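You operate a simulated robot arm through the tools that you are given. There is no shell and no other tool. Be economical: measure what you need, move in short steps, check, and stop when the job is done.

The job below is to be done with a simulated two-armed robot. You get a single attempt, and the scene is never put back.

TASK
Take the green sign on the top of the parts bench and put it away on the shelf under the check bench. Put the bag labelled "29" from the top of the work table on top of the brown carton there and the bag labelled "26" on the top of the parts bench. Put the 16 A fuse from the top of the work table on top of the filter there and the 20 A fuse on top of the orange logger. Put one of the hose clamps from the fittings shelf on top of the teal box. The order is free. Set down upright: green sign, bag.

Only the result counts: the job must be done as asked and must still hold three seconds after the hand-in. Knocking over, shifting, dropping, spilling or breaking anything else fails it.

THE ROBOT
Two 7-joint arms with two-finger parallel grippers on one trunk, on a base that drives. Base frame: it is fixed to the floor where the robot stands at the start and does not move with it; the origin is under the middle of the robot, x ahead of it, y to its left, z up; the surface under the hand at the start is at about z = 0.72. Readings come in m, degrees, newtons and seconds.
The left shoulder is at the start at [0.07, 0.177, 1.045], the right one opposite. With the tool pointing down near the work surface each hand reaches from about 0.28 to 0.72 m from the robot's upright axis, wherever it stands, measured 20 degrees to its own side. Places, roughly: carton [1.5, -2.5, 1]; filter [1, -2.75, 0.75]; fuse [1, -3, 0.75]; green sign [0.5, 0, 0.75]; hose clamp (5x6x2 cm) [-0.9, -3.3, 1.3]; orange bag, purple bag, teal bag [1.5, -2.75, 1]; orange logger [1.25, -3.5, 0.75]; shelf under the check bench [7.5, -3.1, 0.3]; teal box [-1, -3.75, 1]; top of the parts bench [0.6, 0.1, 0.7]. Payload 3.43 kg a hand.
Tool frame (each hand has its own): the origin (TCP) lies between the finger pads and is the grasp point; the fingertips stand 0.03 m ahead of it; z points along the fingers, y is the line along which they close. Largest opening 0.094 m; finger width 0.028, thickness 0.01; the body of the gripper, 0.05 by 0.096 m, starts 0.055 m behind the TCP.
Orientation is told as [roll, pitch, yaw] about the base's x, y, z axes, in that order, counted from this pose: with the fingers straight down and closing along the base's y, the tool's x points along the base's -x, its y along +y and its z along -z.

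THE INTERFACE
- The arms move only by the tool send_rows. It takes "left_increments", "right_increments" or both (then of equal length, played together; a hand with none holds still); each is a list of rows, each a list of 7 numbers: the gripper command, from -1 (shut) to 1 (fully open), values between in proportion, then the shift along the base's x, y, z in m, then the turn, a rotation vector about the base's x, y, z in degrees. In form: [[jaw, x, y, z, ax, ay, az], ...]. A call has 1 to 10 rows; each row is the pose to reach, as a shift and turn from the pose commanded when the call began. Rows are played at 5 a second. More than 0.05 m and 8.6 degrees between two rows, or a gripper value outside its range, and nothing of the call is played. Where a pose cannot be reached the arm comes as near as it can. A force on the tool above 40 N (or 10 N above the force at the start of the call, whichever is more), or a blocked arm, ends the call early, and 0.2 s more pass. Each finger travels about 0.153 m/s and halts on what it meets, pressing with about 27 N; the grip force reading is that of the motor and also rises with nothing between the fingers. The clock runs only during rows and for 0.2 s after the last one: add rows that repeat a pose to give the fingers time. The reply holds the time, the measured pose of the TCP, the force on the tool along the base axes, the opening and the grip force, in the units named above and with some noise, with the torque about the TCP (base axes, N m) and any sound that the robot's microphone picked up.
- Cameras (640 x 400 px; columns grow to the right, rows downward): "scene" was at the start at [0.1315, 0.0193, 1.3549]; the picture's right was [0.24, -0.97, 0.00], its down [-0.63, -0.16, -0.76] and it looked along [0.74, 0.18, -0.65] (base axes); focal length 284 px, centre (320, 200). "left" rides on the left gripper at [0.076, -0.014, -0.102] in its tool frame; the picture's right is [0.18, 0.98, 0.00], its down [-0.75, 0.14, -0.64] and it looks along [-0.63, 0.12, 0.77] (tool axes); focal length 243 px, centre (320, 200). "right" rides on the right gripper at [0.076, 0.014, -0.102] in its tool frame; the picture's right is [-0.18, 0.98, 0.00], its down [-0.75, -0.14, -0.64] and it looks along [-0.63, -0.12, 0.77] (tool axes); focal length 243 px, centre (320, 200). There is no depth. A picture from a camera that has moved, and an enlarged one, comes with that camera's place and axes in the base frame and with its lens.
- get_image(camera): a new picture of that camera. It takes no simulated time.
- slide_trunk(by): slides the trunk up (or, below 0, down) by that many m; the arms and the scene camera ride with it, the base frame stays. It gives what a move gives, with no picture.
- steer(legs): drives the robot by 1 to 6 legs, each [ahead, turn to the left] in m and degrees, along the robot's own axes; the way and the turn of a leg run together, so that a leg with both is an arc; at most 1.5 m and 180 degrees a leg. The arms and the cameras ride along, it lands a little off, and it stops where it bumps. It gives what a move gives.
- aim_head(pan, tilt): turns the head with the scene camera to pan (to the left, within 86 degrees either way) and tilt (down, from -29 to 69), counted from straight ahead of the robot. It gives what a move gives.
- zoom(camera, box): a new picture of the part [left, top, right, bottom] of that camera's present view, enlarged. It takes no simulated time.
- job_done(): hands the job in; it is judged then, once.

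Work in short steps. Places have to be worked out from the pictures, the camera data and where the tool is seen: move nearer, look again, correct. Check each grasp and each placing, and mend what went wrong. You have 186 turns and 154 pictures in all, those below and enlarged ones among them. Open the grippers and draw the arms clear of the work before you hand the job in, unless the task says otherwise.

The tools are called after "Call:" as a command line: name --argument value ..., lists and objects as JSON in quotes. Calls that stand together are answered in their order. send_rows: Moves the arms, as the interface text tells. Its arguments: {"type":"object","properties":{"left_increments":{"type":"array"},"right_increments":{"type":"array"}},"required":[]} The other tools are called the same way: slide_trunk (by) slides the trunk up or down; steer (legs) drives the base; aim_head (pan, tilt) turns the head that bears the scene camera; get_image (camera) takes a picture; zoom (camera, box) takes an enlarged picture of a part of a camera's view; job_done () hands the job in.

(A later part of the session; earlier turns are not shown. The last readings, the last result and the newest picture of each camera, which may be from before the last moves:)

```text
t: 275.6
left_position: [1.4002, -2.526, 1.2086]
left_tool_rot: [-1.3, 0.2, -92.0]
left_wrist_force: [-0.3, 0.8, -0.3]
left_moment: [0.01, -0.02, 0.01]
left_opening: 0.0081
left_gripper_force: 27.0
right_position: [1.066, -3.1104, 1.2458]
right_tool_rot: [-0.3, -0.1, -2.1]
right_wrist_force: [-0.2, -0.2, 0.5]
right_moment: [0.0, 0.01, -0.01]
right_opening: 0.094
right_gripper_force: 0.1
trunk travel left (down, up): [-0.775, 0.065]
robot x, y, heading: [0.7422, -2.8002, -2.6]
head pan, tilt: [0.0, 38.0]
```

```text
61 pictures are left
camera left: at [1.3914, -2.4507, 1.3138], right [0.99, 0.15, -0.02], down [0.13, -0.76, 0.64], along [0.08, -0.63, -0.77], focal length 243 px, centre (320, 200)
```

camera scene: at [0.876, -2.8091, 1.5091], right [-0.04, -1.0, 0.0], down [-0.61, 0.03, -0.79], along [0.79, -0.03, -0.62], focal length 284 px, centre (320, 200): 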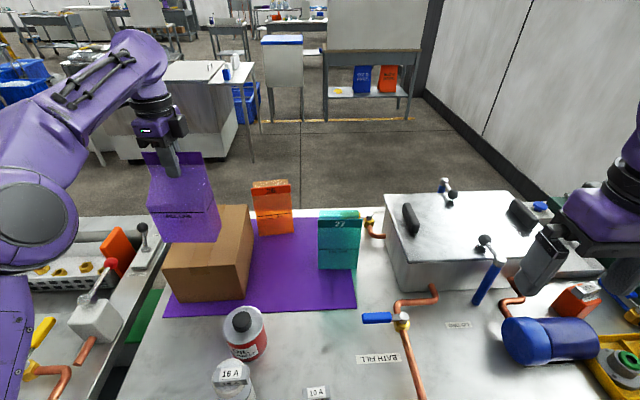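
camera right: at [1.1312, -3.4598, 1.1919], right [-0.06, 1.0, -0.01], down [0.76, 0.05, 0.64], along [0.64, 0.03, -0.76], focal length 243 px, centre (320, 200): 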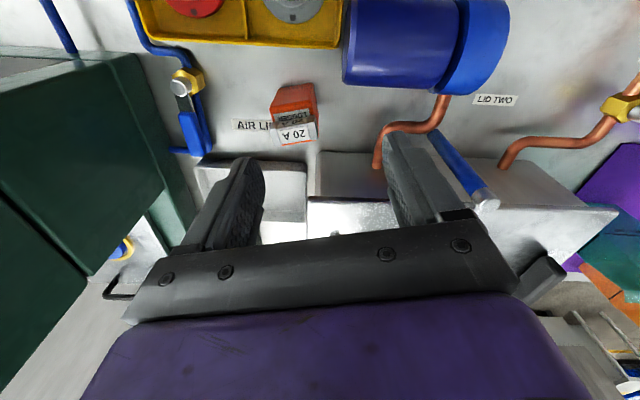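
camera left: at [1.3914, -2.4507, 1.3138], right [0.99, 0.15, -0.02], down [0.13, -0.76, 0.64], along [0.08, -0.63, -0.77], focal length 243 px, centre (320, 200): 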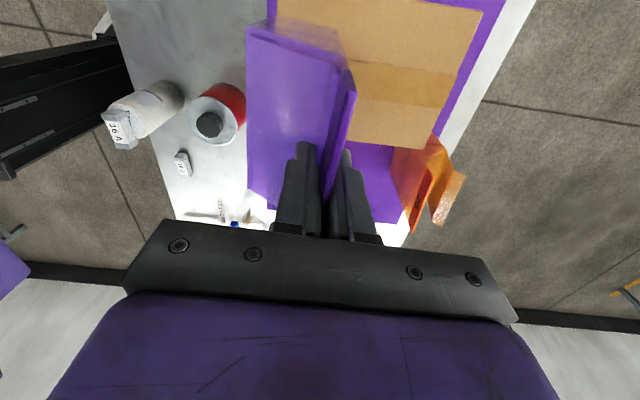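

The bag is over the carton, its front bottom at x≈1.353 vs the carton front edge ≈1.33. I go 1.5 cm deeper and lower.

Call:
send_rows --left_increments '[[-1, 0.015, 0, 0, 0, 0, 0], [-1, 0.015, 0, -0.025, 0, 0, 0], [-1, 0.015, 0, -0.05, 0, 0, 0], [-1, 0.015, 0, -0.065, 0, 0, 0], [-1, 0.015, 0, -0.07, 0, 0, 0], [-1, 0.015, 0, -0.075, 0, 0, 0], [-1, 0.015, 0, -0.075, 0, 0, 0]]'

Call:
zoom --camera "scene" --box '[130, 150, 290, 310]'

```text
t: 277.2
left_position: [1.4144, -2.5262, 1.1361]
left_tool_rot: [-1.3, 0.1, -92.0]
left_wrist_force: [-0.4, 0.3, 0.6]
left_moment: [0.1, 0.03, -0.02]
left_opening: 0.0082
left_gripper_force: 26.6
left hand out of reach, approached as far as the arm can: row 1
right_position: [1.0654, -3.1085, 1.2459]
right_tool_rot: [-0.3, -0.1, -2.1]
right_wrist_force: [0.3, 0.7, -0.9]
right_moment: [0.01, 0.03, 0.03]
right_opening: 0.0939
right_gripper_force: 0.0
trunk travel left (down, up): [-0.775, 0.065]
robot x, y, heading: [0.7396, -2.8015, -2.6]
head pan, tilt: [0.0, 38.0]
```

```text
2.50 times, centred on (210, 230) of scene
camera zoom: at [0.8765, -2.8091, 1.509], right [-0.04, -1.0, 0.0], down [-0.62, 0.03, -0.79], along [0.79, -0.03, -0.62], focal length 710 px, centre (595, 125)
```

zoom: 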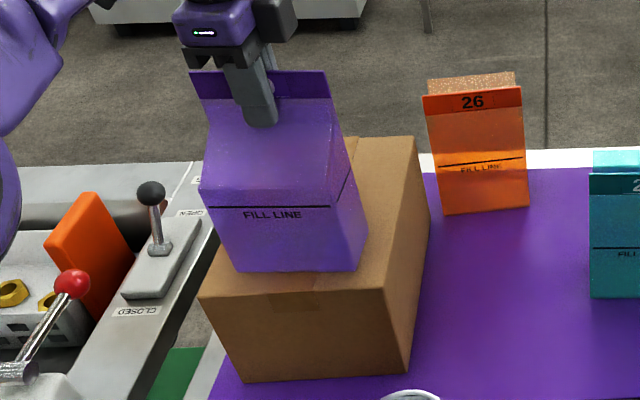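

Nearly down. I continue in small steps to contact.

Call:
send_rows --left_increments '[[-1, 0, 0, -0.004, 0, 0, 0], [-1, 0, 0, -0.008, 0, 0, 0], [-1, 0, 0, -0.012, 0, 0, 0], [-1, 0, 0, -0.012, 0, 0, 0]]'

Call:
zoom --camera "scene" --box '[130, 150, 290, 310]'

```text
t: 278.0
left_position: [1.4147, -2.5272, 1.1329]
left_tool_rot: [-0.4, 0.1, -91.8]
left_wrist_force: [-3.4, -1.0, 17.9]
left_moment: [0.01, 0.98, -0.06]
left_opening: 0.0083
left_gripper_force: 27.2
right_position: [1.0638, -3.1121, 1.2463]
right_tool_rot: [-0.3, -0.2, -2.1]
right_wrist_force: [0.3, -0.8, -0.8]
right_moment: [-0.01, 0.02, -0.01]
right_opening: 0.0938
right_gripper_force: 0.0
trunk travel left (down, up): [-0.775, 0.065]
robot x, y, heading: [0.7445, -2.8039, -2.2]
head pan, tilt: [0.0, 38.0]
stopped in row 4 (left hand): the force on the tool passed its limit at 43 N (the readings are from after the stop); the commanded pose is now the measured one
```

```text
2.50 times, centred on (210, 230) of scene
camera zoom: at [0.8739, -2.8102, 1.5091], right [-0.04, -1.0, 0.0], down [-0.61, 0.03, -0.79], along [0.79, -0.03, -0.61], focal length 710 px, centre (595, 125)
```

zoom: 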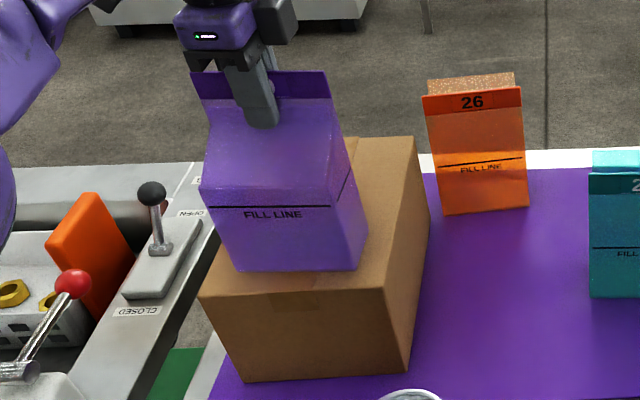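

Contact made. I ease up 3 mm to relieve the pressing, then open.

Call:
send_rows --left_increments '[[-1, 0, 0, 0.002, 0, 0, 0], [-1, 0, 0, 0.003, 0, 0, 0], [-1, 0, 0, 0.003, 0, 0, 0]]'

Call:
send_rows --left_increments '[[-0.8, 0, 0, 0, 0, 0, 0], [-0.6, 0, 0, 0, 0, 0, 0], [-0.4, 0, 0, 0, 0, 0, 0], [-0.2, 0, 0, 0, 0, 0, 0], [-0.2, 0, 0, 0, 0, 0, 0]]'

Call:
zoom --camera "scene" --box '[130, 150, 290, 310]'

Call:
get_image --camera "left"

```text
t: 278.8
left_position: [1.4148, -2.5268, 1.1336]
left_tool_rot: [-0.8, 0.1, -91.8]
left_wrist_force: [-2.3, -1.3, 7.9]
left_moment: [-0.02, 0.66, 0.09]
left_opening: 0.0079
left_gripper_force: 27.2
right_position: [1.0633, -3.1118, 1.2464]
right_tool_rot: [-0.3, -0.1, -2.1]
right_wrist_force: [-0.1, -0.1, -0.5]
right_moment: [0.05, 0.02, -0.03]
right_opening: 0.094
right_gripper_force: 0.0
trunk travel left (down, up): [-0.775, 0.065]
robot x, y, heading: [0.739, -2.8023, -2.4]
head pan, tilt: [0.0, 38.0]
```

```text
t: 280.0
left_position: [1.4158, -2.5255, 1.1328]
left_tool_rot: [-0.6, 0.1, -91.9]
left_wrist_force: [0.9, -0.4, 0.1]
left_moment: [-0.01, -0.06, -0.03]
left_opening: 0.0374
left_gripper_force: 0.0
right_position: [1.0651, -3.1099, 1.2454]
right_tool_rot: [-0.3, 0.0, -2.2]
right_wrist_force: [-0.3, -0.3, -0.5]
right_moment: [-0.01, 0.02, -0.02]
right_opening: 0.094
right_gripper_force: 0.1
trunk travel left (down, up): [-0.775, 0.065]
robot x, y, heading: [0.7431, -2.803, -2.7]
head pan, tilt: [0.0, 38.0]
```

```text
2.50 times, centred on (210, 230) of scene
camera zoom: at [0.8767, -2.8089, 1.509], right [-0.04, -1.0, 0.0], down [-0.62, 0.03, -0.79], along [0.79, -0.03, -0.62], focal length 710 px, centre (595, 125)
```

zoom: 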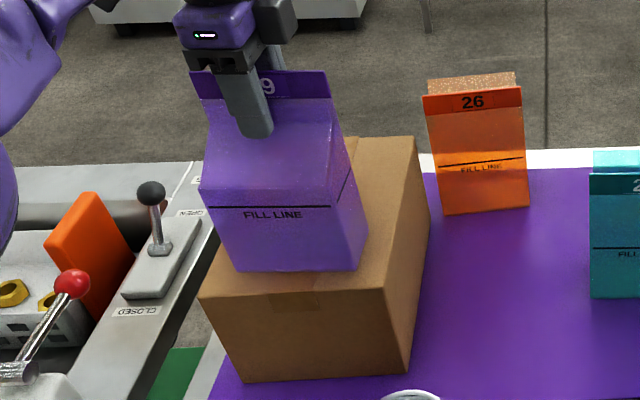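

```text
57 pictures are left
camera left: at [1.4071, -2.4504, 1.2375], right [0.99, 0.15, -0.01], down [0.13, -0.76, 0.64], along [0.09, -0.63, -0.77], focal length 243 px, centre (320, 200)
```

left: 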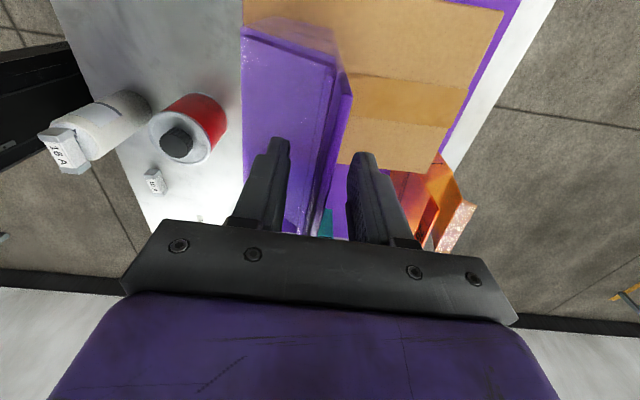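

The bag stands on the carton. I lift the hand straight up, clear of the header.

Call:
send_rows --left_increments '[[-0.1, 0, 0, 0.02, 0, 0, 0], [-0.1, 0, 0, 0.04, 0, 0, 0], [-0.1, 0, 0, 0.07, 0, 0, 0], [-0.1, 0, 0, 0.1, 0, 0, 0], [-0.1, -0.03, 0.02, 0.12, 0, 0, 0], [0.5, -0.06, 0.04, 0.13, 0, 0, 0], [1, -0.1, 0.06, 0.13, 0, 0, 0], [1, -0.14, 0.08, 0.13, 0, 0, 0]]'

Call:
get_image --camera "scene"

```text
t: 281.8
left_position: [1.3601, -2.4234, 1.2848]
left_tool_rot: [-0.8, 0.0, -91.9]
left_wrist_force: [-0.1, 0.0, 0.4]
left_moment: [-0.02, 0.01, 0.01]
left_opening: 0.0938
left_gripper_force: 0.1
left hand out of reach, approached as far as the arm can: row 3, 4, 6, 7, 8
right_position: [1.0653, -3.1092, 1.2468]
right_tool_rot: [-0.4, -0.1, -2.1]
right_wrist_force: [-0.2, 0.6, 0.4]
right_moment: [-0.03, 0.02, 0.0]
right_opening: 0.094
right_gripper_force: 0.1
trunk travel left (down, up): [-0.775, 0.065]
robot x, y, heading: [0.7418, -2.8014, -2.6]
head pan, tilt: [0.0, 38.0]
```

```text
56 pictures are left
camera scene: at [0.8759, -2.8073, 1.5091], right [-0.04, -1.0, 0.0], down [-0.61, 0.03, -0.79], along [0.79, -0.03, -0.62], focal length 284 px, centre (320, 200)
```

scene: 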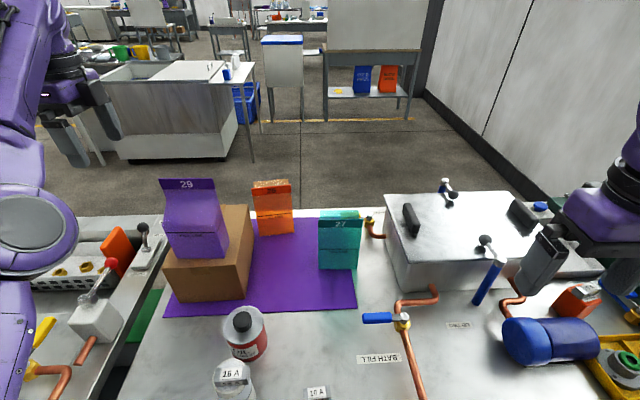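

Bag 29 stands on the carton. Next the hose clamp: I back away, tuck the left hand in and turn toward the fittings shelf.

Call:
steer --legs '[[-0.6, 0]]'

Call:
send_rows --left_increments '[[1, -0.04, -0.01, -0.02, 0, 0, 8], [1, -0.08, -0.02, -0.04, 0, 0, 16], [1, -0.12, -0.03, -0.06, 0, 0, 24], [1, -0.16, -0.04, -0.08, 0, 0, 32], [1, -0.2, -0.04, -0.08, 0, 0, 40], [1, -0.2, -0.04, -0.08, 0, 0, 45]]'

Call:
steer --legs '[[0, -140]]'

Call:
aim_head --pan 0 --tilt 15

Call:
get_image --camera "scene"

```text
t: 285.2
left_position: [0.7629, -2.403, 1.284]
left_tool_rot: [-0.9, 0.0, -92.3]
left_wrist_force: [0.7, 0.4, -0.2]
left_moment: [0.03, 0.02, 0.0]
left_opening: 0.094
left_gripper_force: 0.0
right_position: [0.4611, -3.0834, 1.2456]
right_tool_rot: [-0.2, 0.0, -2.6]
right_wrist_force: [0.3, 0.5, 0.6]
right_moment: [-0.02, -0.02, -0.05]
right_opening: 0.0938
right_gripper_force: 0.1
trunk travel left (down, up): [-0.775, 0.065]
robot x, y, heading: [0.1384, -2.7771, -2.9]
head pan, tilt: [0.0, 38.0]
```

```text
t: 286.6
left_position: [0.7797, -2.3908, 1.2415]
left_tool_rot: [-1.0, 0.2, -47.1]
left_wrist_force: [0.2, -0.1, 0.7]
left_moment: [0.03, 0.01, 0.01]
left_opening: 0.094
left_gripper_force: 0.0
left hand out of reach, approached as far as the arm can: row 1, 2, 3, 4, 5, 6
right_position: [0.4612, -3.083, 1.2455]
right_tool_rot: [-0.2, 0.0, -2.6]
right_wrist_force: [0.7, 0.5, 0.4]
right_moment: [-0.03, -0.01, 0.0]
right_opening: 0.0938
right_gripper_force: 0.1
trunk travel left (down, up): [-0.775, 0.065]
robot x, y, heading: [0.1399, -2.7697, -2.7]
head pan, tilt: [0.0, 38.0]
```

```text
t: 292.8
left_position: [-0.1153, -3.476, 1.2425]
left_tool_rot: [-0.9, 0.2, 172.3]
left_wrist_force: [0.3, -0.3, 0.1]
left_moment: [0.01, 0.01, 0.02]
left_opening: 0.0939
left_gripper_force: 0.1
right_position: [-0.308, -2.7375, 1.2446]
right_tool_rot: [-0.3, 0.0, -143.2]
right_wrist_force: [-0.6, -0.8, 0.2]
right_moment: [-0.02, 0.0, 0.0]
right_opening: 0.0942
right_gripper_force: 0.2
trunk travel left (down, up): [-0.775, 0.065]
robot x, y, heading: [0.1391, -2.7721, -143.5]
head pan, tilt: [0.0, 38.0]
```

```text
t: 293.7
left_position: [-0.1131, -3.4757, 1.241]
left_tool_rot: [-0.9, 0.1, 172.1]
left_wrist_force: [0.6, -0.4, -0.1]
left_moment: [0.01, -0.01, -0.01]
left_opening: 0.0941
left_gripper_force: 0.1
right_position: [-0.308, -2.7384, 1.2457]
right_tool_rot: [-0.2, 0.0, -143.1]
right_wrist_force: [-0.1, -0.4, 1.2]
right_moment: [0.01, 0.03, 0.0]
right_opening: 0.094
right_gripper_force: 0.1
trunk travel left (down, up): [-0.775, 0.065]
robot x, y, heading: [0.1369, -2.7702, -143.5]
head pan, tilt: [0.0, 15.0]
```

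```text
55 pictures are left
camera scene: at [0.0217, -2.8598, 1.5455], right [-0.6, 0.8, 0.0], down [0.21, 0.15, -0.97], along [-0.78, -0.57, -0.26], focal length 284 px, centre (320, 200)
```

scene: 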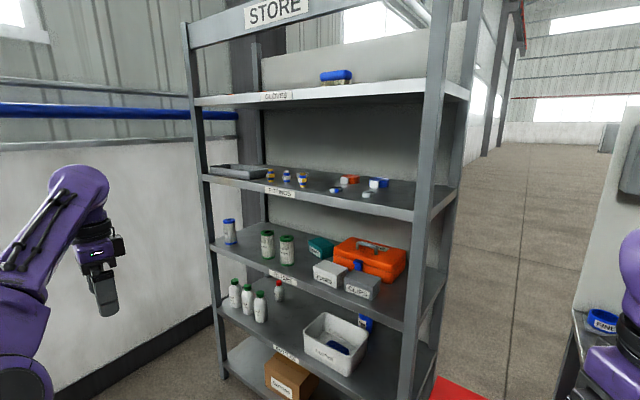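

Rack found; the fittings shelf is the second one, with the box shelf below it. I zoom in.

Call:
zoom --camera "scene" --box '[200, 150, 460, 310]'

```text
2.46 times, centred on (330, 230) of scene
camera zoom: at [0.0217, -2.8598, 1.5455], right [-0.6, 0.8, 0.0], down [0.21, 0.15, -0.97], along [-0.78, -0.57, -0.26], focal length 699 px, centre (295, 126)
```

zoom: 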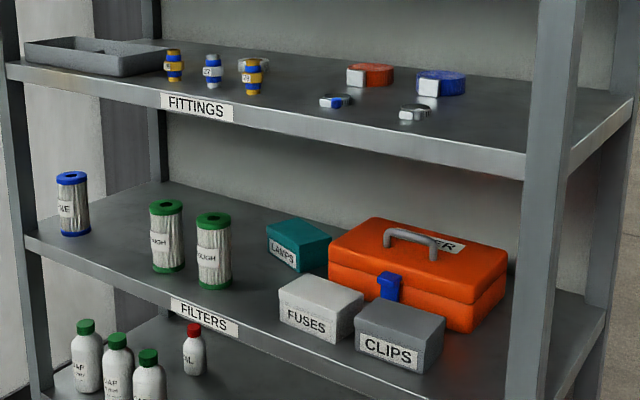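

Shelf front edge runs along x≈-0.80. Two clamps are at about (-0.95, -3.34) and (-0.95, -3.48); the teal "LAMPS" box is on the shelf below. I tuck the left arm close first.

Call:
send_rows --left_increments '[[1, 0.01, 0.016, -0.04, 0, 0, 4.4], [1, 0.02, 0.032, -0.08, 0, 0, 8.8], [1, 0.03, 0.05, -0.12, 0, 0, 13.2], [1, 0.045, 0.075, -0.16, 0, 0, 17.6], [1, 0.06, 0.1, -0.19, 0, 0, 22], [1, 0.08, 0.135, -0.21, 0, 0, 26.4], [1, 0.1, 0.17, -0.23, 0, 0, 30.8], [1, 0.125, 0.205, -0.24, 0, 0, 35.2], [1, 0.15, 0.24, -0.24, 0, 0, 39.6], [1, 0.17, 0.274, -0.24, 0, 0, 44]]'

Call:
aim_head --pan -30 --tilt 35

Call:
get_image --camera "scene"

```text
t: 295.9
left_position: [-0.1715, -3.4886, 1.0494]
left_tool_rot: [-1.0, 0.3, -143.7]
left_wrist_force: [-0.2, 0.2, 0.2]
left_moment: [0.02, 0.07, -0.01]
left_opening: 0.0942
left_gripper_force: 0.0
left hand out of reach, approached as far as the arm can: row 1, 2, 3, 4, 5, 6, 7, 8, 9, 10
right_position: [-0.3076, -2.7387, 1.2463]
right_tool_rot: [-0.3, -0.1, -143.1]
right_wrist_force: [1.0, -0.1, -0.3]
right_moment: [-0.02, 0.02, 0.02]
right_opening: 0.0938
right_gripper_force: 0.0
trunk travel left (down, up): [-0.775, 0.065]
robot x, y, heading: [0.1408, -2.7738, -143.8]
head pan, tilt: [0.0, 15.0]
```

```text
t: 296.9
left_position: [-0.1716, -3.4882, 1.0494]
left_tool_rot: [-1.0, 0.2, -143.6]
left_wrist_force: [0.0, 0.3, 0.3]
left_moment: [-0.05, -0.01, 0.02]
left_opening: 0.0939
left_gripper_force: 0.1
right_position: [-0.3097, -2.7376, 1.2447]
right_tool_rot: [-0.3, 0.0, -143.2]
right_wrist_force: [0.3, 0.2, 0.0]
right_moment: [-0.03, -0.01, -0.03]
right_opening: 0.0939
right_gripper_force: 0.1
trunk travel left (down, up): [-0.775, 0.065]
robot x, y, heading: [0.1412, -2.7764, -143.7]
head pan, tilt: [-30.0, 35.0]
```

```text
53 pictures are left
camera scene: at [0.0089, -2.8143, 1.5136], right [-0.11, 0.99, 0.0], down [0.57, 0.07, -0.82], along [-0.81, -0.09, -0.57], focal length 284 px, centre (320, 200)
```

scene: 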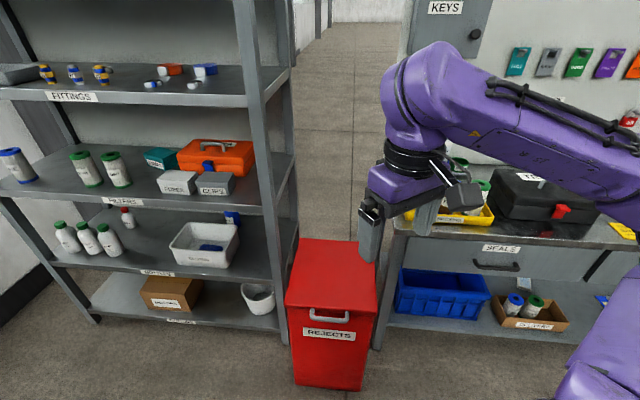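

The left arm didn't come closer. I try retracting it straight toward the body without rotation.

Call:
send_rows --left_increments '[[1, 0.0, 0.04, 0, 0, 0, 0], [1, 0.0, 0.08, 0, 0, 0, 0], [1, 0.0, 0.12, 0, 0, 0, 0], [1, 0.0, 0.16, 0, 0, 0, 0]]'

Call:
aim_head --pan 40 --tilt 25

Call:
get_image --camera "scene"

```text
t: 297.9
left_position: [-0.2606, -3.3989, 1.0488]
left_tool_rot: [-0.8, 0.2, -143.8]
left_wrist_force: [-0.8, -0.7, 0.5]
left_moment: [-0.03, -0.02, -0.01]
left_opening: 0.0941
left_gripper_force: 0.1
left hand out of reach, approached as far as the arm can: row 1, 2, 3, 4
right_position: [-0.3098, -2.737, 1.2445]
right_tool_rot: [-0.3, 0.1, -143.1]
right_wrist_force: [0.1, 0.9, 0.4]
right_moment: [-0.05, -0.02, -0.01]
right_opening: 0.0943
right_gripper_force: 0.1
trunk travel left (down, up): [-0.775, 0.065]
robot x, y, heading: [0.1345, -2.7692, -143.2]
head pan, tilt: [-30.0, 35.0]
```

```text
t: 299.3
left_position: [-0.2585, -3.4013, 1.0474]
left_tool_rot: [-0.9, 0.2, -143.8]
left_wrist_force: [0.0, -0.7, -0.7]
left_moment: [0.08, -0.01, -0.03]
left_opening: 0.0938
left_gripper_force: 0.0
right_position: [-0.3093, -2.7385, 1.2449]
right_tool_rot: [-0.2, 0.0, -143.1]
right_wrist_force: [0.5, -0.9, 0.0]
right_moment: [0.01, -0.03, -0.01]
right_opening: 0.0941
right_gripper_force: 0.1
trunk travel left (down, up): [-0.775, 0.065]
robot x, y, heading: [0.1385, -2.7707, -143.5]
head pan, tilt: [40.0, 25.0]
```

```text
52 pictures are left
camera scene: at [0.0752, -2.8939, 1.5293], right [-0.97, 0.23, 0.0], down [0.1, 0.41, -0.91], along [-0.21, -0.88, -0.42], focal length 284 px, centre (320, 200)
```

scene: 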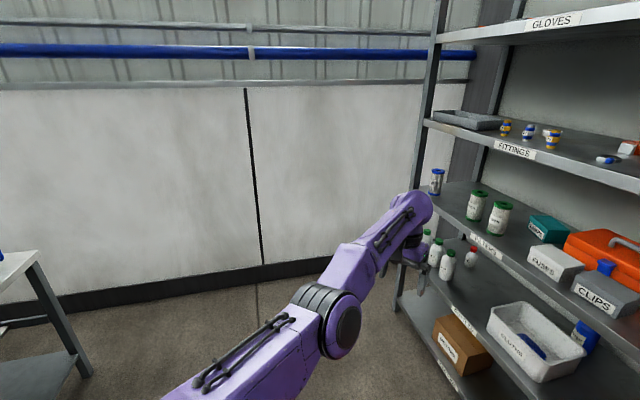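

The left arm is nearly stretched. I try bringing it in while raising it.

Call:
send_rows --left_increments '[[1, 0.02, 0.0, 0.04, 0, 0, 0], [1, 0.04, 0.0, 0.08, 0, 0, 0], [1, 0.06, 0.0, 0.12, 0, 0, 0], [1, 0.08, 0.0, 0.16, 0, 0, 0], [1, 0.1, 0.0, 0.2, 0, 0, 0]]'

```text
t: 300.5
left_position: [-0.1775, -3.4104, 1.2597]
left_tool_rot: [-0.9, 0.3, -143.8]
left_wrist_force: [0.5, 0.9, -0.8]
left_moment: [-0.01, 0.0, 0.03]
left_opening: 0.094
left_gripper_force: 0.1
left hand out of reach, approached as far as the arm can: row 1, 2, 3, 4, 5
right_position: [-0.3062, -2.7383, 1.2456]
right_tool_rot: [-0.2, -0.2, -143.1]
right_wrist_force: [0.3, 0.5, 0.6]
right_moment: [-0.01, -0.01, 0.02]
right_opening: 0.0942
right_gripper_force: 0.1
trunk travel left (down, up): [-0.775, 0.065]
robot x, y, heading: [0.1395, -2.7736, -143.5]
head pan, tilt: [40.0, 25.0]
```

The commanded pose has run far inside the body (shifts accumulate from the commanded pose). I walk it back out to about 0.4 m ahead, 0.3 m left.

Call:
send_rows --left_increments '[[1, -0.029, -0.038, 0, 0, 0, 0], [1, -0.058, -0.076, 0, 0, 0, 0], [1, -0.087, -0.114, 0, 0, 0, 0], [1, -0.116, -0.152, 0, 0, 0, 0], [1, -0.145, -0.19, 0, 0, 0, 0], [1, -0.174, -0.228, 0, 0, 0, 0], [1, -0.203, -0.266, 0, 0, 0, 0], [1, -0.232, -0.304, 0, 0, 0, 0], [1, -0.261, -0.342, 0, 0, 0, 0], [1, -0.29, -0.38, 0, 0, 0, 0]]'

Call:
send_rows --left_increments '[[1, -0.02, -0.027, 0, 0, 0, 0], [1, -0.04, -0.053, 0, 0, 0, 0], [1, -0.06, -0.08, 0, 0, 0, 0], [1, -0.06, -0.08, 0, 0, 0, 0], [1, -0.06, -0.08, 0, 0, 0, 0]]'

```text
t: 302.7
left_position: [-0.1633, -3.4664, 1.1859]
left_tool_rot: [-0.9, 0.0, -143.8]
left_wrist_force: [-0.1, -0.6, 0.4]
left_moment: [0.01, 0.03, 0.02]
left_opening: 0.094
left_gripper_force: 0.0
left hand out of reach, approached as far as the arm can: row 1, 2, 3, 4, 5, 6, 7, 8, 9, 10
right_position: [-0.3091, -2.7384, 1.2462]
right_tool_rot: [-0.3, 0.0, -143.2]
right_wrist_force: [0.0, 0.7, -0.5]
right_moment: [0.02, 0.03, -0.01]
right_opening: 0.0941
right_gripper_force: 0.1
trunk travel left (down, up): [-0.775, 0.065]
robot x, y, heading: [0.1365, -2.7754, -143.6]
head pan, tilt: [40.0, 25.0]
```

```text
t: 303.9
left_position: [-0.1608, -3.4717, 1.1728]
left_tool_rot: [-0.9, 0.0, -143.8]
left_wrist_force: [0.9, -0.4, -0.4]
left_moment: [-0.01, 0.03, 0.02]
left_opening: 0.0941
left_gripper_force: 0.0
left hand out of reach, approached as far as the arm can: row 1, 2, 3, 4, 5
right_position: [-0.3089, -2.7371, 1.2461]
right_tool_rot: [-0.3, -0.1, -143.2]
right_wrist_force: [-0.4, 0.0, -0.3]
right_moment: [-0.01, -0.01, -0.04]
right_opening: 0.0938
right_gripper_force: 0.1
trunk travel left (down, up): [-0.775, 0.065]
robot x, y, heading: [0.1381, -2.7736, -143.6]
head pan, tilt: [40.0, 25.0]
```

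The solver seems stuck in a stretched configuration. I set an easily reachable target (further out, lower), then come back in gradually.

Call:
send_rows --left_increments '[[1, -0.03, -0.022, -0.025, 0, 0, 0], [1, -0.06, -0.044, -0.05, 0, 0, 0], [1, -0.09, -0.066, -0.075, 0, 0, 0], [1, -0.12, -0.088, -0.1, 0, 0, 0], [1, -0.15, -0.11, -0.125, 0, 0, 0], [1, -0.177, -0.131, -0.15, 0, 0, 0], [1, -0.177, -0.131, -0.18, 0, 0, 0], [1, -0.177, -0.131, -0.2, 0, 0, 0], [1, -0.177, -0.131, -0.2, 0, 0, 0]]'

Call:
get_image --camera "scene"

```text
t: 305.9
left_position: [-0.1939, -3.474, 1.0385]
left_tool_rot: [-0.8, 0.1, -143.8]
left_wrist_force: [-0.5, 0.1, -0.1]
left_moment: [0.01, -0.02, 0.0]
left_opening: 0.0944
left_gripper_force: 0.1
left hand out of reach, approached as far as the arm can: row 1, 2, 3, 4, 5, 6, 7, 8, 9
right_position: [-0.3093, -2.7379, 1.2461]
right_tool_rot: [-0.3, 0.0, -143.1]
right_wrist_force: [0.4, 0.1, -0.1]
right_moment: [0.0, 0.0, -0.01]
right_opening: 0.0936
right_gripper_force: 0.1
trunk travel left (down, up): [-0.775, 0.065]
robot x, y, heading: [0.1422, -2.7739, -143.5]
head pan, tilt: [40.0, 25.0]
```

```text
51 pictures are left
camera scene: at [0.0744, -2.8931, 1.5294], right [-0.97, 0.23, 0.0], down [0.1, 0.41, -0.91], along [-0.21, -0.88, -0.42], focal length 284 px, centre (320, 200)
```

scene: 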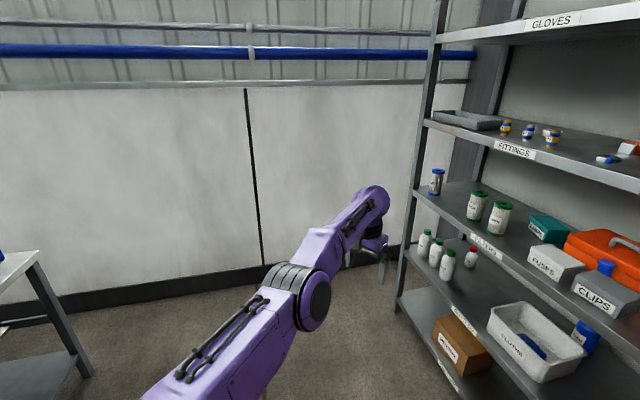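

The elbow looks straight (singular). I tilt the hand forward to shift the wrist and break the singularity.

Call:
send_rows --left_increments '[[1, 0, 0, 0, -4.5, 6, 0], [1, 0, 0, 0, -9, 12, 0], [1, 0, 0, 0, -13.5, 18, 0], [1, 0, 0, 0, -18, 24, 0], [1, 0, 0, 0, -22.5, 30, 0], [1, 0, 0, 0, -27, 36, 0], [1, 0, 0, 0, -27, 36, 0], [1, 0, 0, 0, -27, 36, 0]]'

Call:
get_image --camera "scene"

```text
t: 307.7
left_position: [-0.2663, -3.5824, 1.0306]
left_tool_rot: [-0.3, -44.8, -144.1]
left_wrist_force: [-0.6, 0.5, -0.2]
left_moment: [-0.02, 0.05, -0.01]
left_opening: 0.094
left_gripper_force: 0.1
left hand out of reach, approached as far as the arm can: row 1, 2, 3, 4, 5, 6, 7, 8
right_position: [-0.3082, -2.737, 1.2465]
right_tool_rot: [-0.3, 0.0, -143.2]
right_wrist_force: [0.0, -0.3, -0.1]
right_moment: [0.01, -0.01, 0.0]
right_opening: 0.094
right_gripper_force: 0.0
trunk travel left (down, up): [-0.775, 0.065]
robot x, y, heading: [0.1378, -2.7781, -143.5]
head pan, tilt: [40.0, 25.0]
```

```text
50 pictures are left
camera scene: at [0.0752, -2.8937, 1.5293], right [-0.97, 0.23, 0.0], down [0.1, 0.41, -0.91], along [-0.21, -0.88, -0.42], focal length 284 px, centre (320, 200)
```

scene: 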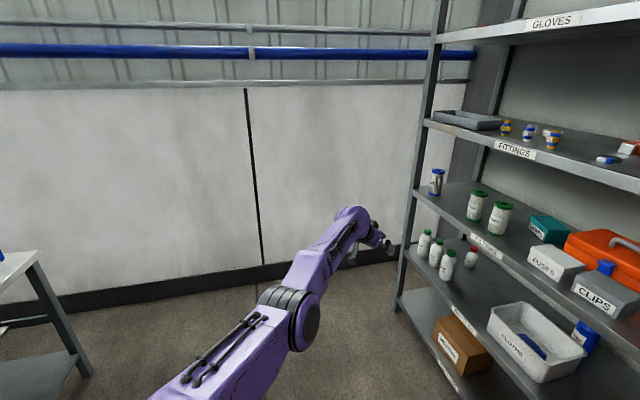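

Still stretched. I try a large move to the side and up (with un-tilting) to force the elbow to bend.

Call:
send_rows --left_increments '[[1, 0.035, -0.004, 0.03, 2.7, -3.6, 0], [1, 0.07, -0.008, 0.06, 5.4, -7.2, 0], [1, 0.105, -0.012, 0.09, 8.1, -10.8, 0], [1, 0.14, -0.016, 0.12, 10.8, -14.4, 0], [1, 0.175, -0.02, 0.15, 13.5, -18, 0], [1, 0.21, -0.024, 0.18, 16.2, -21.6, 0], [1, 0.245, -0.028, 0.21, 18.9, -25.2, 0], [1, 0.28, -0.032, 0.24, 21.6, -28.8, 0], [1, 0.315, -0.036, 0.27, 24.3, -32.4, 0], [1, 0.35, -0.04, 0.3, 27, -36, 0]]'

Call:
get_image --camera "scene"

```text
t: 309.9
left_position: [0.1393, -3.5619, 1.2864]
left_tool_rot: [-1.2, -0.2, -143.8]
left_wrist_force: [0.6, 0.3, 0.3]
left_moment: [-0.03, 0.04, 0.0]
left_opening: 0.0942
left_gripper_force: 0.0
left hand out of reach, approached as far as the arm can: row 1, 2, 3, 4, 6, 7, 8, 9, 10
right_position: [-0.3028, -2.738, 1.2482]
right_tool_rot: [-0.5, -0.3, -143.1]
right_wrist_force: [-0.1, 0.4, -0.5]
right_moment: [-0.02, 0.09, 0.01]
right_opening: 0.0936
right_gripper_force: 0.1
trunk travel left (down, up): [-0.775, 0.065]
robot x, y, heading: [0.138, -2.7734, -143.3]
head pan, tilt: [40.0, 25.0]
```

```text
49 pictures are left
camera scene: at [0.0831, -2.8933, 1.5297], right [-0.97, 0.23, 0.01], down [0.09, 0.41, -0.91], along [-0.21, -0.88, -0.42], focal length 284 px, centre (320, 200)
```

scene: 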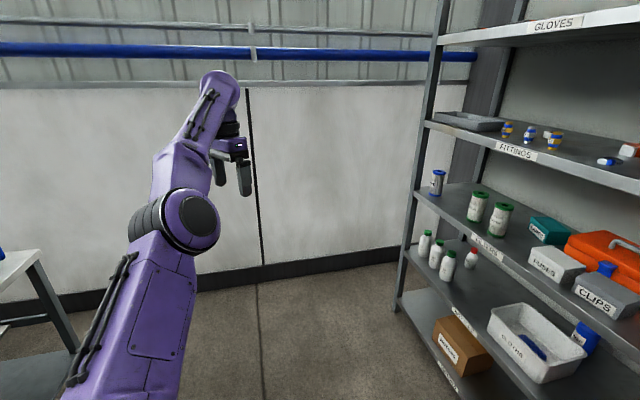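

Row 5 of that move was reached, so I go back to that tilted pose, from where the arm can bend.

Call:
send_rows --left_increments '[[1, -0.035, 0.004, -0.03, -2.7, 3.6, 0], [1, -0.07, 0.008, -0.06, -5.4, 7.2, 0], [1, -0.105, 0.012, -0.09, -8.1, 10.8, 0], [1, -0.14, 0.016, -0.12, -10.8, 14.4, 0], [1, -0.175, 0.02, -0.15, -13.5, 18, 0], [1, -0.175, 0.02, -0.17, -13.5, 18, 0], [1, -0.175, 0.02, -0.19, -13.5, 18, 0], [1, -0.175, 0.02, -0.21, -13.5, 18, 0]]'

Call:
get_image --camera "scene"

```text
t: 311.7
left_position: [-0.0403, -3.5403, 1.0748]
left_tool_rot: [-0.8, -22.4, -143.7]
left_wrist_force: [-0.3, 0.1, 0.1]
left_moment: [0.03, -0.02, 0.02]
left_opening: 0.0939
left_gripper_force: 0.1
right_position: [-0.3083, -2.7389, 1.2443]
right_tool_rot: [-0.3, 0.0, -143.2]
right_wrist_force: [-0.4, -0.9, -0.3]
right_moment: [0.0, -0.02, 0.0]
right_opening: 0.0941
right_gripper_force: 0.0
trunk travel left (down, up): [-0.775, 0.065]
robot x, y, heading: [0.1341, -2.7714, -143.5]
head pan, tilt: [40.0, 25.0]
```

```text
48 pictures are left
camera scene: at [0.075, -2.8946, 1.5293], right [-0.97, 0.23, 0.0], down [0.1, 0.41, -0.91], along [-0.21, -0.88, -0.42], focal length 284 px, centre (320, 200)
```

scene: 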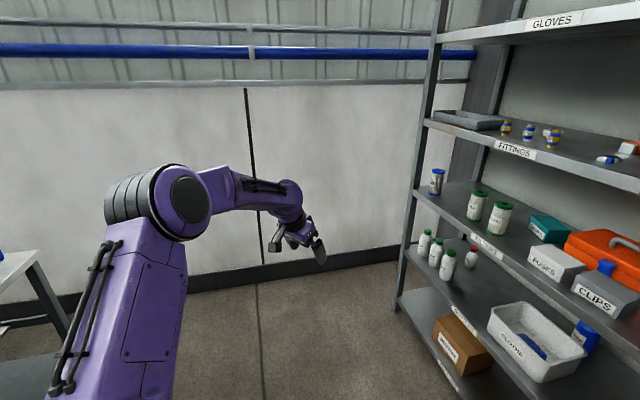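

The elbow is bent now and the pose is reached. I bring the hand in toward the body.

Call:
send_rows --left_increments '[[1, 0.003, 0.03, -0.01, 0, 0, 0], [1, 0.006, 0.06, -0.02, 0, 0, 0], [1, 0.009, 0.09, -0.03, 0, 0, 0], [1, 0.012, 0.12, -0.04, 0, 0, 0], [1, 0.015, 0.15, -0.05, 0, 0, 0], [1, 0.018, 0.18, -0.05, 0, 0, 0], [1, 0.021, 0.21, -0.05, 0, 0, 0], [1, 0.024, 0.24, -0.05, 0, 0, 0], [1, 0.026, 0.268, -0.05, 0, 0, 0]]'

```text
t: 313.7
left_position: [-0.0158, -3.2708, 1.027]
left_tool_rot: [-0.6, -22.5, -143.7]
left_wrist_force: [-0.2, 1.0, -0.2]
left_moment: [0.01, -0.02, -0.01]
left_opening: 0.094
left_gripper_force: 0.1
right_position: [-0.3087, -2.7363, 1.2462]
right_tool_rot: [-0.2, -0.1, -143.2]
right_wrist_force: [-0.1, 0.2, -0.4]
right_moment: [-0.04, 0.02, 0.02]
right_opening: 0.094
right_gripper_force: 0.1
trunk travel left (down, up): [-0.775, 0.065]
robot x, y, heading: [0.1386, -2.7725, -143.6]
head pan, tilt: [40.0, 25.0]
```

Left arm tucked. I drive to about (-0.25, -3.55) and face the rack (heading 180).

Call:
steer --legs '[[0, 27], [0.865, 0], [0, -63.4]]'

Call:
aim_head --pan -10 --tilt 25

Call:
get_image --camera "scene"

```text
t: 319.9
left_position: [-0.1868, -4.0306, 1.0139]
left_tool_rot: [2.3, -20.1, -117.2]
left_wrist_force: [-1.0, 1.3, 0.0]
left_moment: [-0.05, -0.08, 0.02]
left_opening: 0.0939
left_gripper_force: 0.0
right_position: [-0.6907, -3.7199, 1.1907]
right_tool_rot: [6.2, 6.0, -116.8]
right_wrist_force: [-1.1, 1.1, -0.8]
right_moment: [0.0, -0.07, -0.03]
right_opening: 0.0942
right_gripper_force: 0.1
trunk travel left (down, up): [-0.775, 0.065]
robot x, y, heading: [-0.2521, -3.557, -116.3]
head pan, tilt: [40.0, 25.0]
stopped in leg 3: the robot was blocked; the commanded pose is now the measured one
```

```text
t: 321.1
left_position: [-0.1936, -4.0078, 1.0079]
left_tool_rot: [-0.5, -14.3, -118.1]
left_wrist_force: [-5.7, 5.5, -4.6]
left_moment: [-0.31, -0.7, 0.09]
left_opening: 0.0938
left_gripper_force: 0.0
right_position: [-0.6896, -3.7206, 1.1923]
right_tool_rot: [6.8, 5.4, -116.8]
right_wrist_force: [-3.5, -1.2, 6.7]
right_moment: [-0.02, -0.17, -0.03]
right_opening: 0.0941
right_gripper_force: 0.0
trunk travel left (down, up): [-0.775, 0.065]
robot x, y, heading: [-0.251, -3.5552, -115.9]
head pan, tilt: [-10.0, 25.0]
```

```text
47 pictures are left
camera scene: at [-0.2383, -3.7111, 1.5335], right [-0.81, 0.59, 0.06], down [0.19, 0.36, -0.91], along [-0.56, -0.72, -0.41], focal length 284 px, centre (320, 200)
```

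scene: 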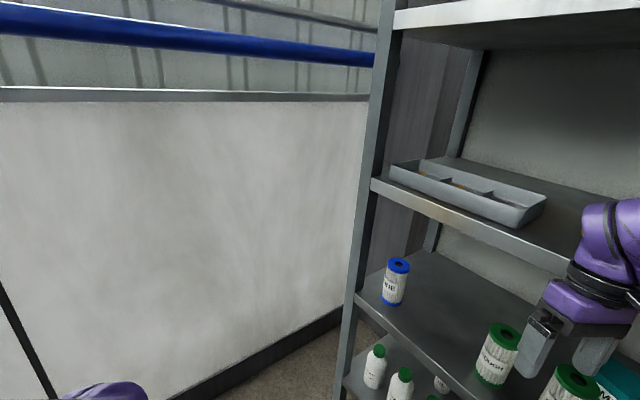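

Something blocked the turn, probably the right elbow against the rack. I back away at once and look.

Call:
steer --legs '[[0, 12]]'

Call:
aim_head --pan -60 --tilt 25

Call:
get_image --camera "scene"

```text
t: 321.8
left_position: [-0.2313, -3.955, 1.0321]
left_tool_rot: [-21.4, -2.1, -107.9]
left_wrist_force: [2.9, 2.1, 0.8]
left_moment: [-0.11, 0.13, 0.08]
left_opening: 0.094
left_gripper_force: 0.2
right_position: [-0.6813, -3.7298, 1.1696]
right_tool_rot: [19.4, 8.4, -117.3]
right_wrist_force: [4.9, 2.5, 5.6]
right_moment: [-0.17, 0.53, -0.1]
right_opening: 0.094
right_gripper_force: 0.0
trunk travel left (down, up): [-0.775, 0.065]
robot x, y, heading: [-0.2645, -3.5849, -108.0]
head pan, tilt: [-10.0, 25.0]
stopped in leg 1: the robot was blocked; the commanded pose is now the measured one
```

```text
t: 323.0
left_position: [-0.2446, -3.9553, 1.0231]
left_tool_rot: [-20.7, 0.3, -109.9]
left_wrist_force: [0.2, 1.4, -0.2]
left_moment: [-0.02, 0.01, -0.01]
left_opening: 0.0941
left_gripper_force: 0.1
right_position: [-0.6885, -3.7424, 1.173]
right_tool_rot: [18.3, 6.5, -117.0]
right_wrist_force: [155.3, 15.6, -86.8]
right_moment: [-2.42, 12.24, -2.12]
right_opening: 0.0939
right_gripper_force: 0.1
trunk travel left (down, up): [-0.775, 0.065]
robot x, y, heading: [-0.2637, -3.5979, -106.3]
head pan, tilt: [-60.0, 25.0]
```

```text
46 pictures are left
camera scene: at [-0.1455, -3.7187, 1.5391], right [-0.23, 0.97, 0.07], down [0.27, 0.13, -0.95], along [-0.93, -0.2, -0.29], focal length 284 px, centre (320, 200)
```

scene: 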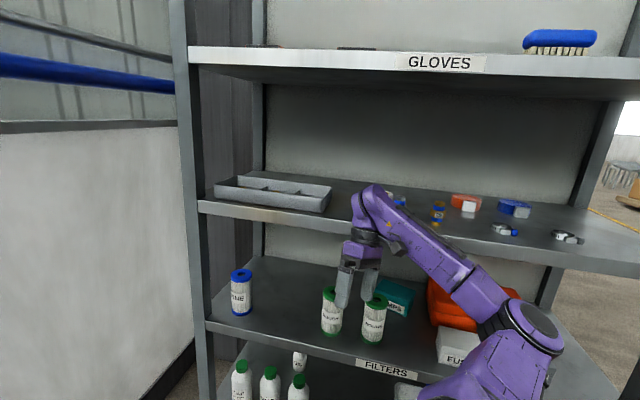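

The right wrist is pressing on the fittings shelf's edge (force +x, down). I relieve it by moving the right hand away from the rack and slightly down.

Call:
send_rows --right_increments '[[1, 0.015, 0, -0.01, 0, 0, 0], [1, 0.03, 0, -0.02, 0, 0, 0], [1, 0.045, 0, -0.03, 0, 0, 0], [1, 0.06, 0, -0.04, 0, 0, 0]]'

Call:
get_image --camera "scene"

```text
t: 323.3
left_position: [-0.2704, -3.8877, 1.0309]
left_tool_rot: [-21.6, 9.6, -112.6]
left_wrist_force: [3.7, 2.0, 0.9]
left_moment: [-0.08, 0.25, 0.14]
left_opening: 0.0941
left_gripper_force: 0.0
right_position: [-0.6952, -3.7474, 1.1746]
right_tool_rot: [16.0, 3.2, -112.1]
right_wrist_force: [2.2, 0.6, -2.8]
right_moment: [-0.05, 0.11, -0.09]
right_opening: 0.0939
right_gripper_force: 0.2
trunk travel left (down, up): [-0.775, 0.065]
robot x, y, heading: [-0.2688, -3.5983, -105.8]
head pan, tilt: [-60.0, 25.0]
stopped in row 1 (left hand): the arm was blocked; the commanded pose is now the measured one
```

```text
45 pictures are left
camera scene: at [-0.0979, -3.7305, 1.5397], right [-0.24, 0.97, 0.08], down [0.24, 0.14, -0.96], along [-0.94, -0.21, -0.27], focal length 284 px, centre (320, 200)
```

scene: 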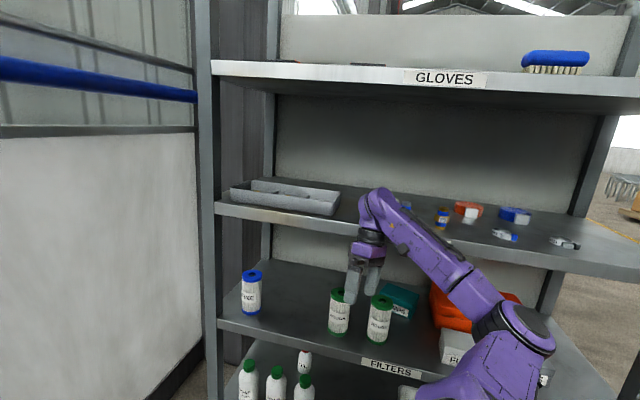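

Forces are now small, but the trunk seems to lean. I hold still briefly to let it settle and read again.

Call:
send_rows --right_increments '[[1, 0, 0, 0, 0, 0, 0], [1, 0, 0, 0, 0, 0, 0], [1, 0, 0, 0, 0, 0, 0], [1, 0, 0, 0, 0, 0, 0]]'

Call:
aim_head --pan -60 --tilt 55

Call:
get_image --camera "scene"

```text
t: 323.6
left_position: [-0.2842, -3.8169, 1.0431]
left_tool_rot: [-24.5, 24.8, -114.0]
left_wrist_force: [0.8, -0.4, -0.9]
left_moment: [0.02, 0.15, 0.09]
left_opening: 0.0941
left_gripper_force: 0.1
right_position: [-0.7042, -3.7519, 1.172]
right_tool_rot: [12.0, 3.8, -106.5]
right_wrist_force: [107.5, 37.1, -112.8]
right_moment: [-12.46, 8.57, -0.41]
right_opening: 0.0941
right_gripper_force: 0.0
trunk travel left (down, up): [-0.775, 0.065]
robot x, y, heading: [-0.2565, -3.5881, -107.2]
head pan, tilt: [-60.0, 25.0]
stopped in row 1 (right hand): the force on the tool passed its limit at 166 N (the readings are from after the stop); the commanded pose is now the measured one
```

```text
t: 324.5
left_position: [-0.2789, -3.8023, 1.0401]
left_tool_rot: [-23.9, 25.6, -115.5]
left_wrist_force: [-0.5, -0.1, -0.5]
left_moment: [-0.01, 0.01, 0.01]
left_opening: 0.094
left_gripper_force: 0.0
right_position: [-0.7054, -3.7543, 1.1716]
right_tool_rot: [11.3, 3.8, -107.4]
right_wrist_force: [148.5, 14.0, -86.7]
right_moment: [-6.06, 11.99, -2.74]
right_opening: 0.0942
right_gripper_force: 0.1
trunk travel left (down, up): [-0.775, 0.065]
robot x, y, heading: [-0.2579, -3.5849, -109.2]
head pan, tilt: [-60.0, 55.0]
```

```text
44 pictures are left
camera scene: at [-0.0551, -3.7367, 1.4896], right [-0.18, 0.98, 0.09], down [0.68, 0.19, -0.71], along [-0.72, -0.06, -0.7], focal length 284 px, centre (320, 200)
```

scene: 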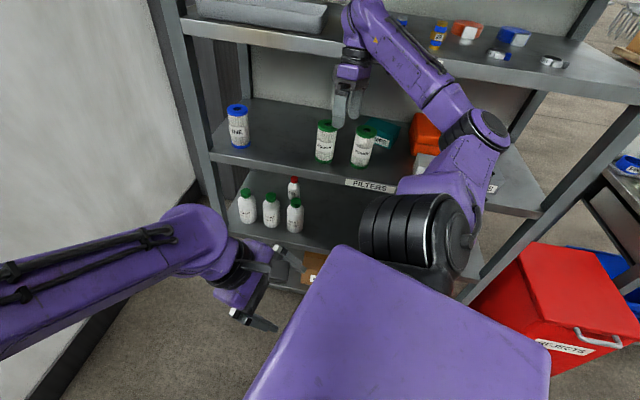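

The rack front is nearer than I assumed (x≈-0.73), and the left elbow may touch the wall. I back away in a short leg (mostly +y, a bit +x).

Call:
steer --legs '[[-0.12, 0]]'

Call:
get_image --camera "scene"

```text
t: 325.3
left_position: [-0.2303, -3.6914, 1.0828]
left_tool_rot: [-21.0, 54.5, -114.3]
left_wrist_force: [-0.9, -0.1, 0.3]
left_moment: [0.05, -0.01, 0.05]
left_opening: 0.094
left_gripper_force: 0.0
right_position: [-0.6807, -3.6525, 1.1106]
right_tool_rot: [9.1, 8.8, -111.7]
right_wrist_force: [2.2, 4.2, -17.6]
right_moment: [-0.44, -0.38, -0.14]
right_opening: 0.0938
right_gripper_force: 0.1
trunk travel left (down, up): [-0.775, 0.065]
robot x, y, heading: [-0.2397, -3.5501, -116.5]
head pan, tilt: [-60.0, 55.0]
stopped in leg 1: the robot was blocked; the commanded pose is now the measured one
```

```text
43 pictures are left
camera scene: at [0.0547, -3.7219, 1.4884], right [-0.05, 0.99, 0.1], down [0.64, 0.11, -0.76], along [-0.77, 0.02, -0.64], focal length 284 px, centre (320, 200)
```

scene: 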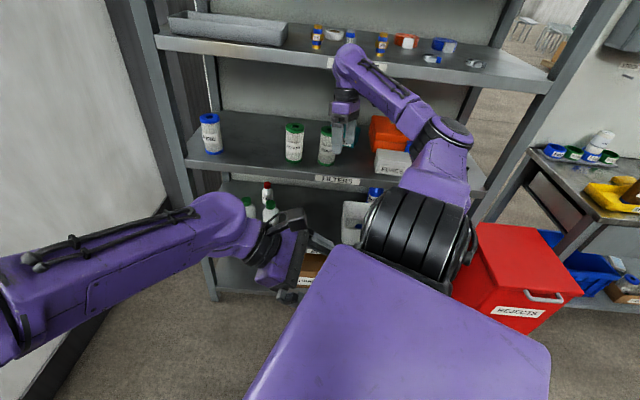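

The trunk is leaning back (camera pitched ~15°): the right hand pushes against the rack. I pull the right hand well away from the rack (+x).

Call:
send_rows --right_increments '[[1, 0.04, 0, 0, 0, 0, 0], [1, 0.08, 0, 0, 0, 0, 0], [1, 0.11, 0, 0, 0, 0, 0], [1, 0.11, 0, 0, 0, 0, 0]]'

Call:
get_image --camera "scene"

```text
t: 325.6
left_position: [-0.2793, -3.6411, 1.0347]
left_tool_rot: [8.3, 63.9, -92.3]
left_wrist_force: [-1.3, 2.4, -1.1]
left_moment: [-0.01, -0.06, -0.13]
left_opening: 0.0941
left_gripper_force: 0.0
right_position: [-0.7198, -3.6785, 1.1634]
right_tool_rot: [8.4, -5.8, -110.5]
right_wrist_force: [180.6, -17.8, -87.6]
right_moment: [4.74, 20.33, -3.16]
right_opening: 0.0941
right_gripper_force: 0.0
trunk travel left (down, up): [-0.775, 0.065]
robot x, y, heading: [-0.2199, -3.5107, -124.6]
head pan, tilt: [-60.0, 55.0]
stopped in row 1 (left hand): the arm was blocked; the commanded pose is now the measured one
```

```text
42 pictures are left
camera scene: at [-0.0052, -3.6989, 1.4867], right [0.08, 0.99, 0.08], down [0.67, 0.01, -0.74], along [-0.73, 0.12, -0.67], focal length 284 px, centre (320, 200)
```

scene: 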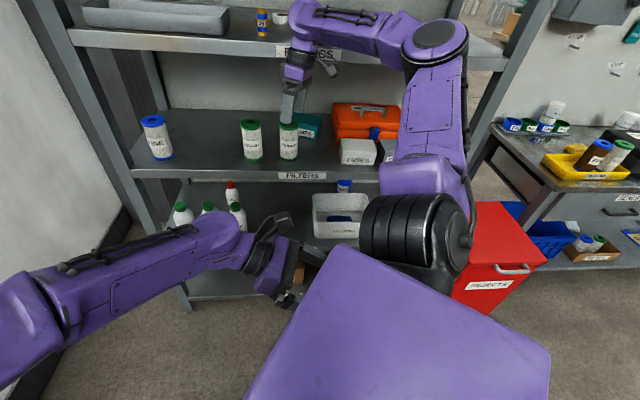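

The left hand has drifted against the torso and is what stops the calls. I move both: left hand away from the body (-y), right hand away from the rack (+x).

Call:
send_rows --left_increments '[[1, 0.0, -0.04, 0, 0, 0, 0], [1, 0.0, -0.08, 0, 0, 0, 0], [1, 0.0, -0.12, 0, 0, 0, 0], [1, 0.0, -0.16, 0, 0, 0, 0]]' --right_increments '[[1, 0.04, 0, -0.01, 0, 0, 0], [1, 0.08, 0, -0.02, 0, 0, 0], [1, 0.12, 0, -0.03, 0, 0, 0], [1, 0.14, 0, -0.03, 0, 0, 0]]'

Call:
get_image --camera "scene"

```text
t: 325.9
left_position: [-0.2051, -3.556, 1.0338]
left_tool_rot: [32.9, 68.4, -82.8]
left_wrist_force: [1.2, 1.0, 0.9]
left_moment: [-0.03, 0.07, 0.09]
left_opening: 0.0938
left_gripper_force: 0.0
right_position: [-0.6632, -3.6766, 1.1542]
right_tool_rot: [12.6, -8.0, -104.5]
right_wrist_force: [1.8, -2.5, 4.0]
right_moment: [0.28, 0.27, 0.01]
right_opening: 0.094
right_gripper_force: 0.0
trunk travel left (down, up): [-0.775, 0.065]
robot x, y, heading: [-0.1637, -3.4542, -138.4]
head pan, tilt: [-60.0, 55.0]
stopped in row 1 (left hand): the arm was blocked; the commanded pose is now the measured one
```

```text
41 pictures are left
camera scene: at [0.0465, -3.6933, 1.4922], right [0.32, 0.95, 0.08], down [0.63, -0.15, -0.76], along [-0.71, 0.29, -0.65], focal length 284 px, centre (320, 200)
```

scene: 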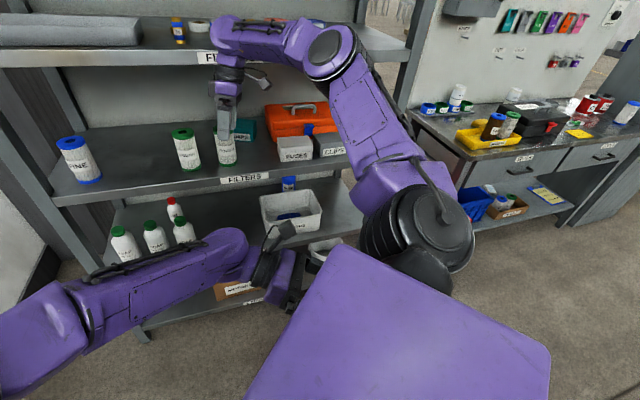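

The robot is free of the rack now (forces ~0) but still leaning. I let a little time pass with a head move and check.

Call:
aim_head --pan -40 --tilt 45

Call:
get_image --camera "scene"

```text
t: 326.8
left_position: [-0.2177, -3.4722, 1.0251]
left_tool_rot: [37.4, 64.6, -78.0]
left_wrist_force: [-0.7, 0.2, -1.3]
left_moment: [0.03, -0.03, -0.09]
left_opening: 0.0941
left_gripper_force: 0.1
right_position: [-0.6599, -3.6624, 1.1037]
right_tool_rot: [19.3, -11.2, -98.1]
right_wrist_force: [-1.0, -0.2, -0.1]
right_moment: [0.0, 0.03, -0.01]
right_opening: 0.0939
right_gripper_force: 0.2
trunk travel left (down, up): [-0.775, 0.065]
robot x, y, heading: [-0.1401, -3.4328, -142.2]
head pan, tilt: [-40.0, 45.0]
```

```text
40 pictures are left
camera scene: at [-0.0033, -3.6048, 1.5169], right [0.04, 1.0, 0.09], down [0.57, 0.05, -0.82], along [-0.82, 0.08, -0.57], focal length 284 px, centre (320, 200)
```

scene: 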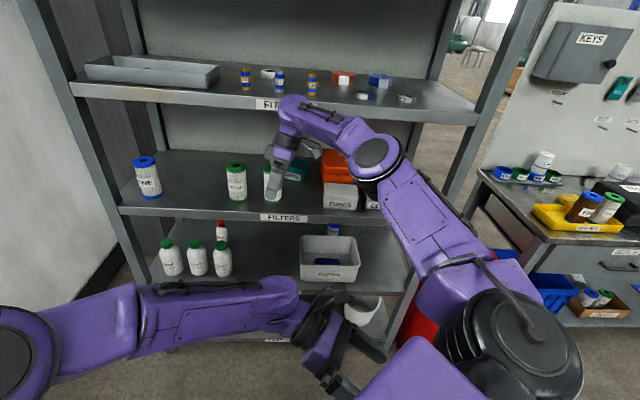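

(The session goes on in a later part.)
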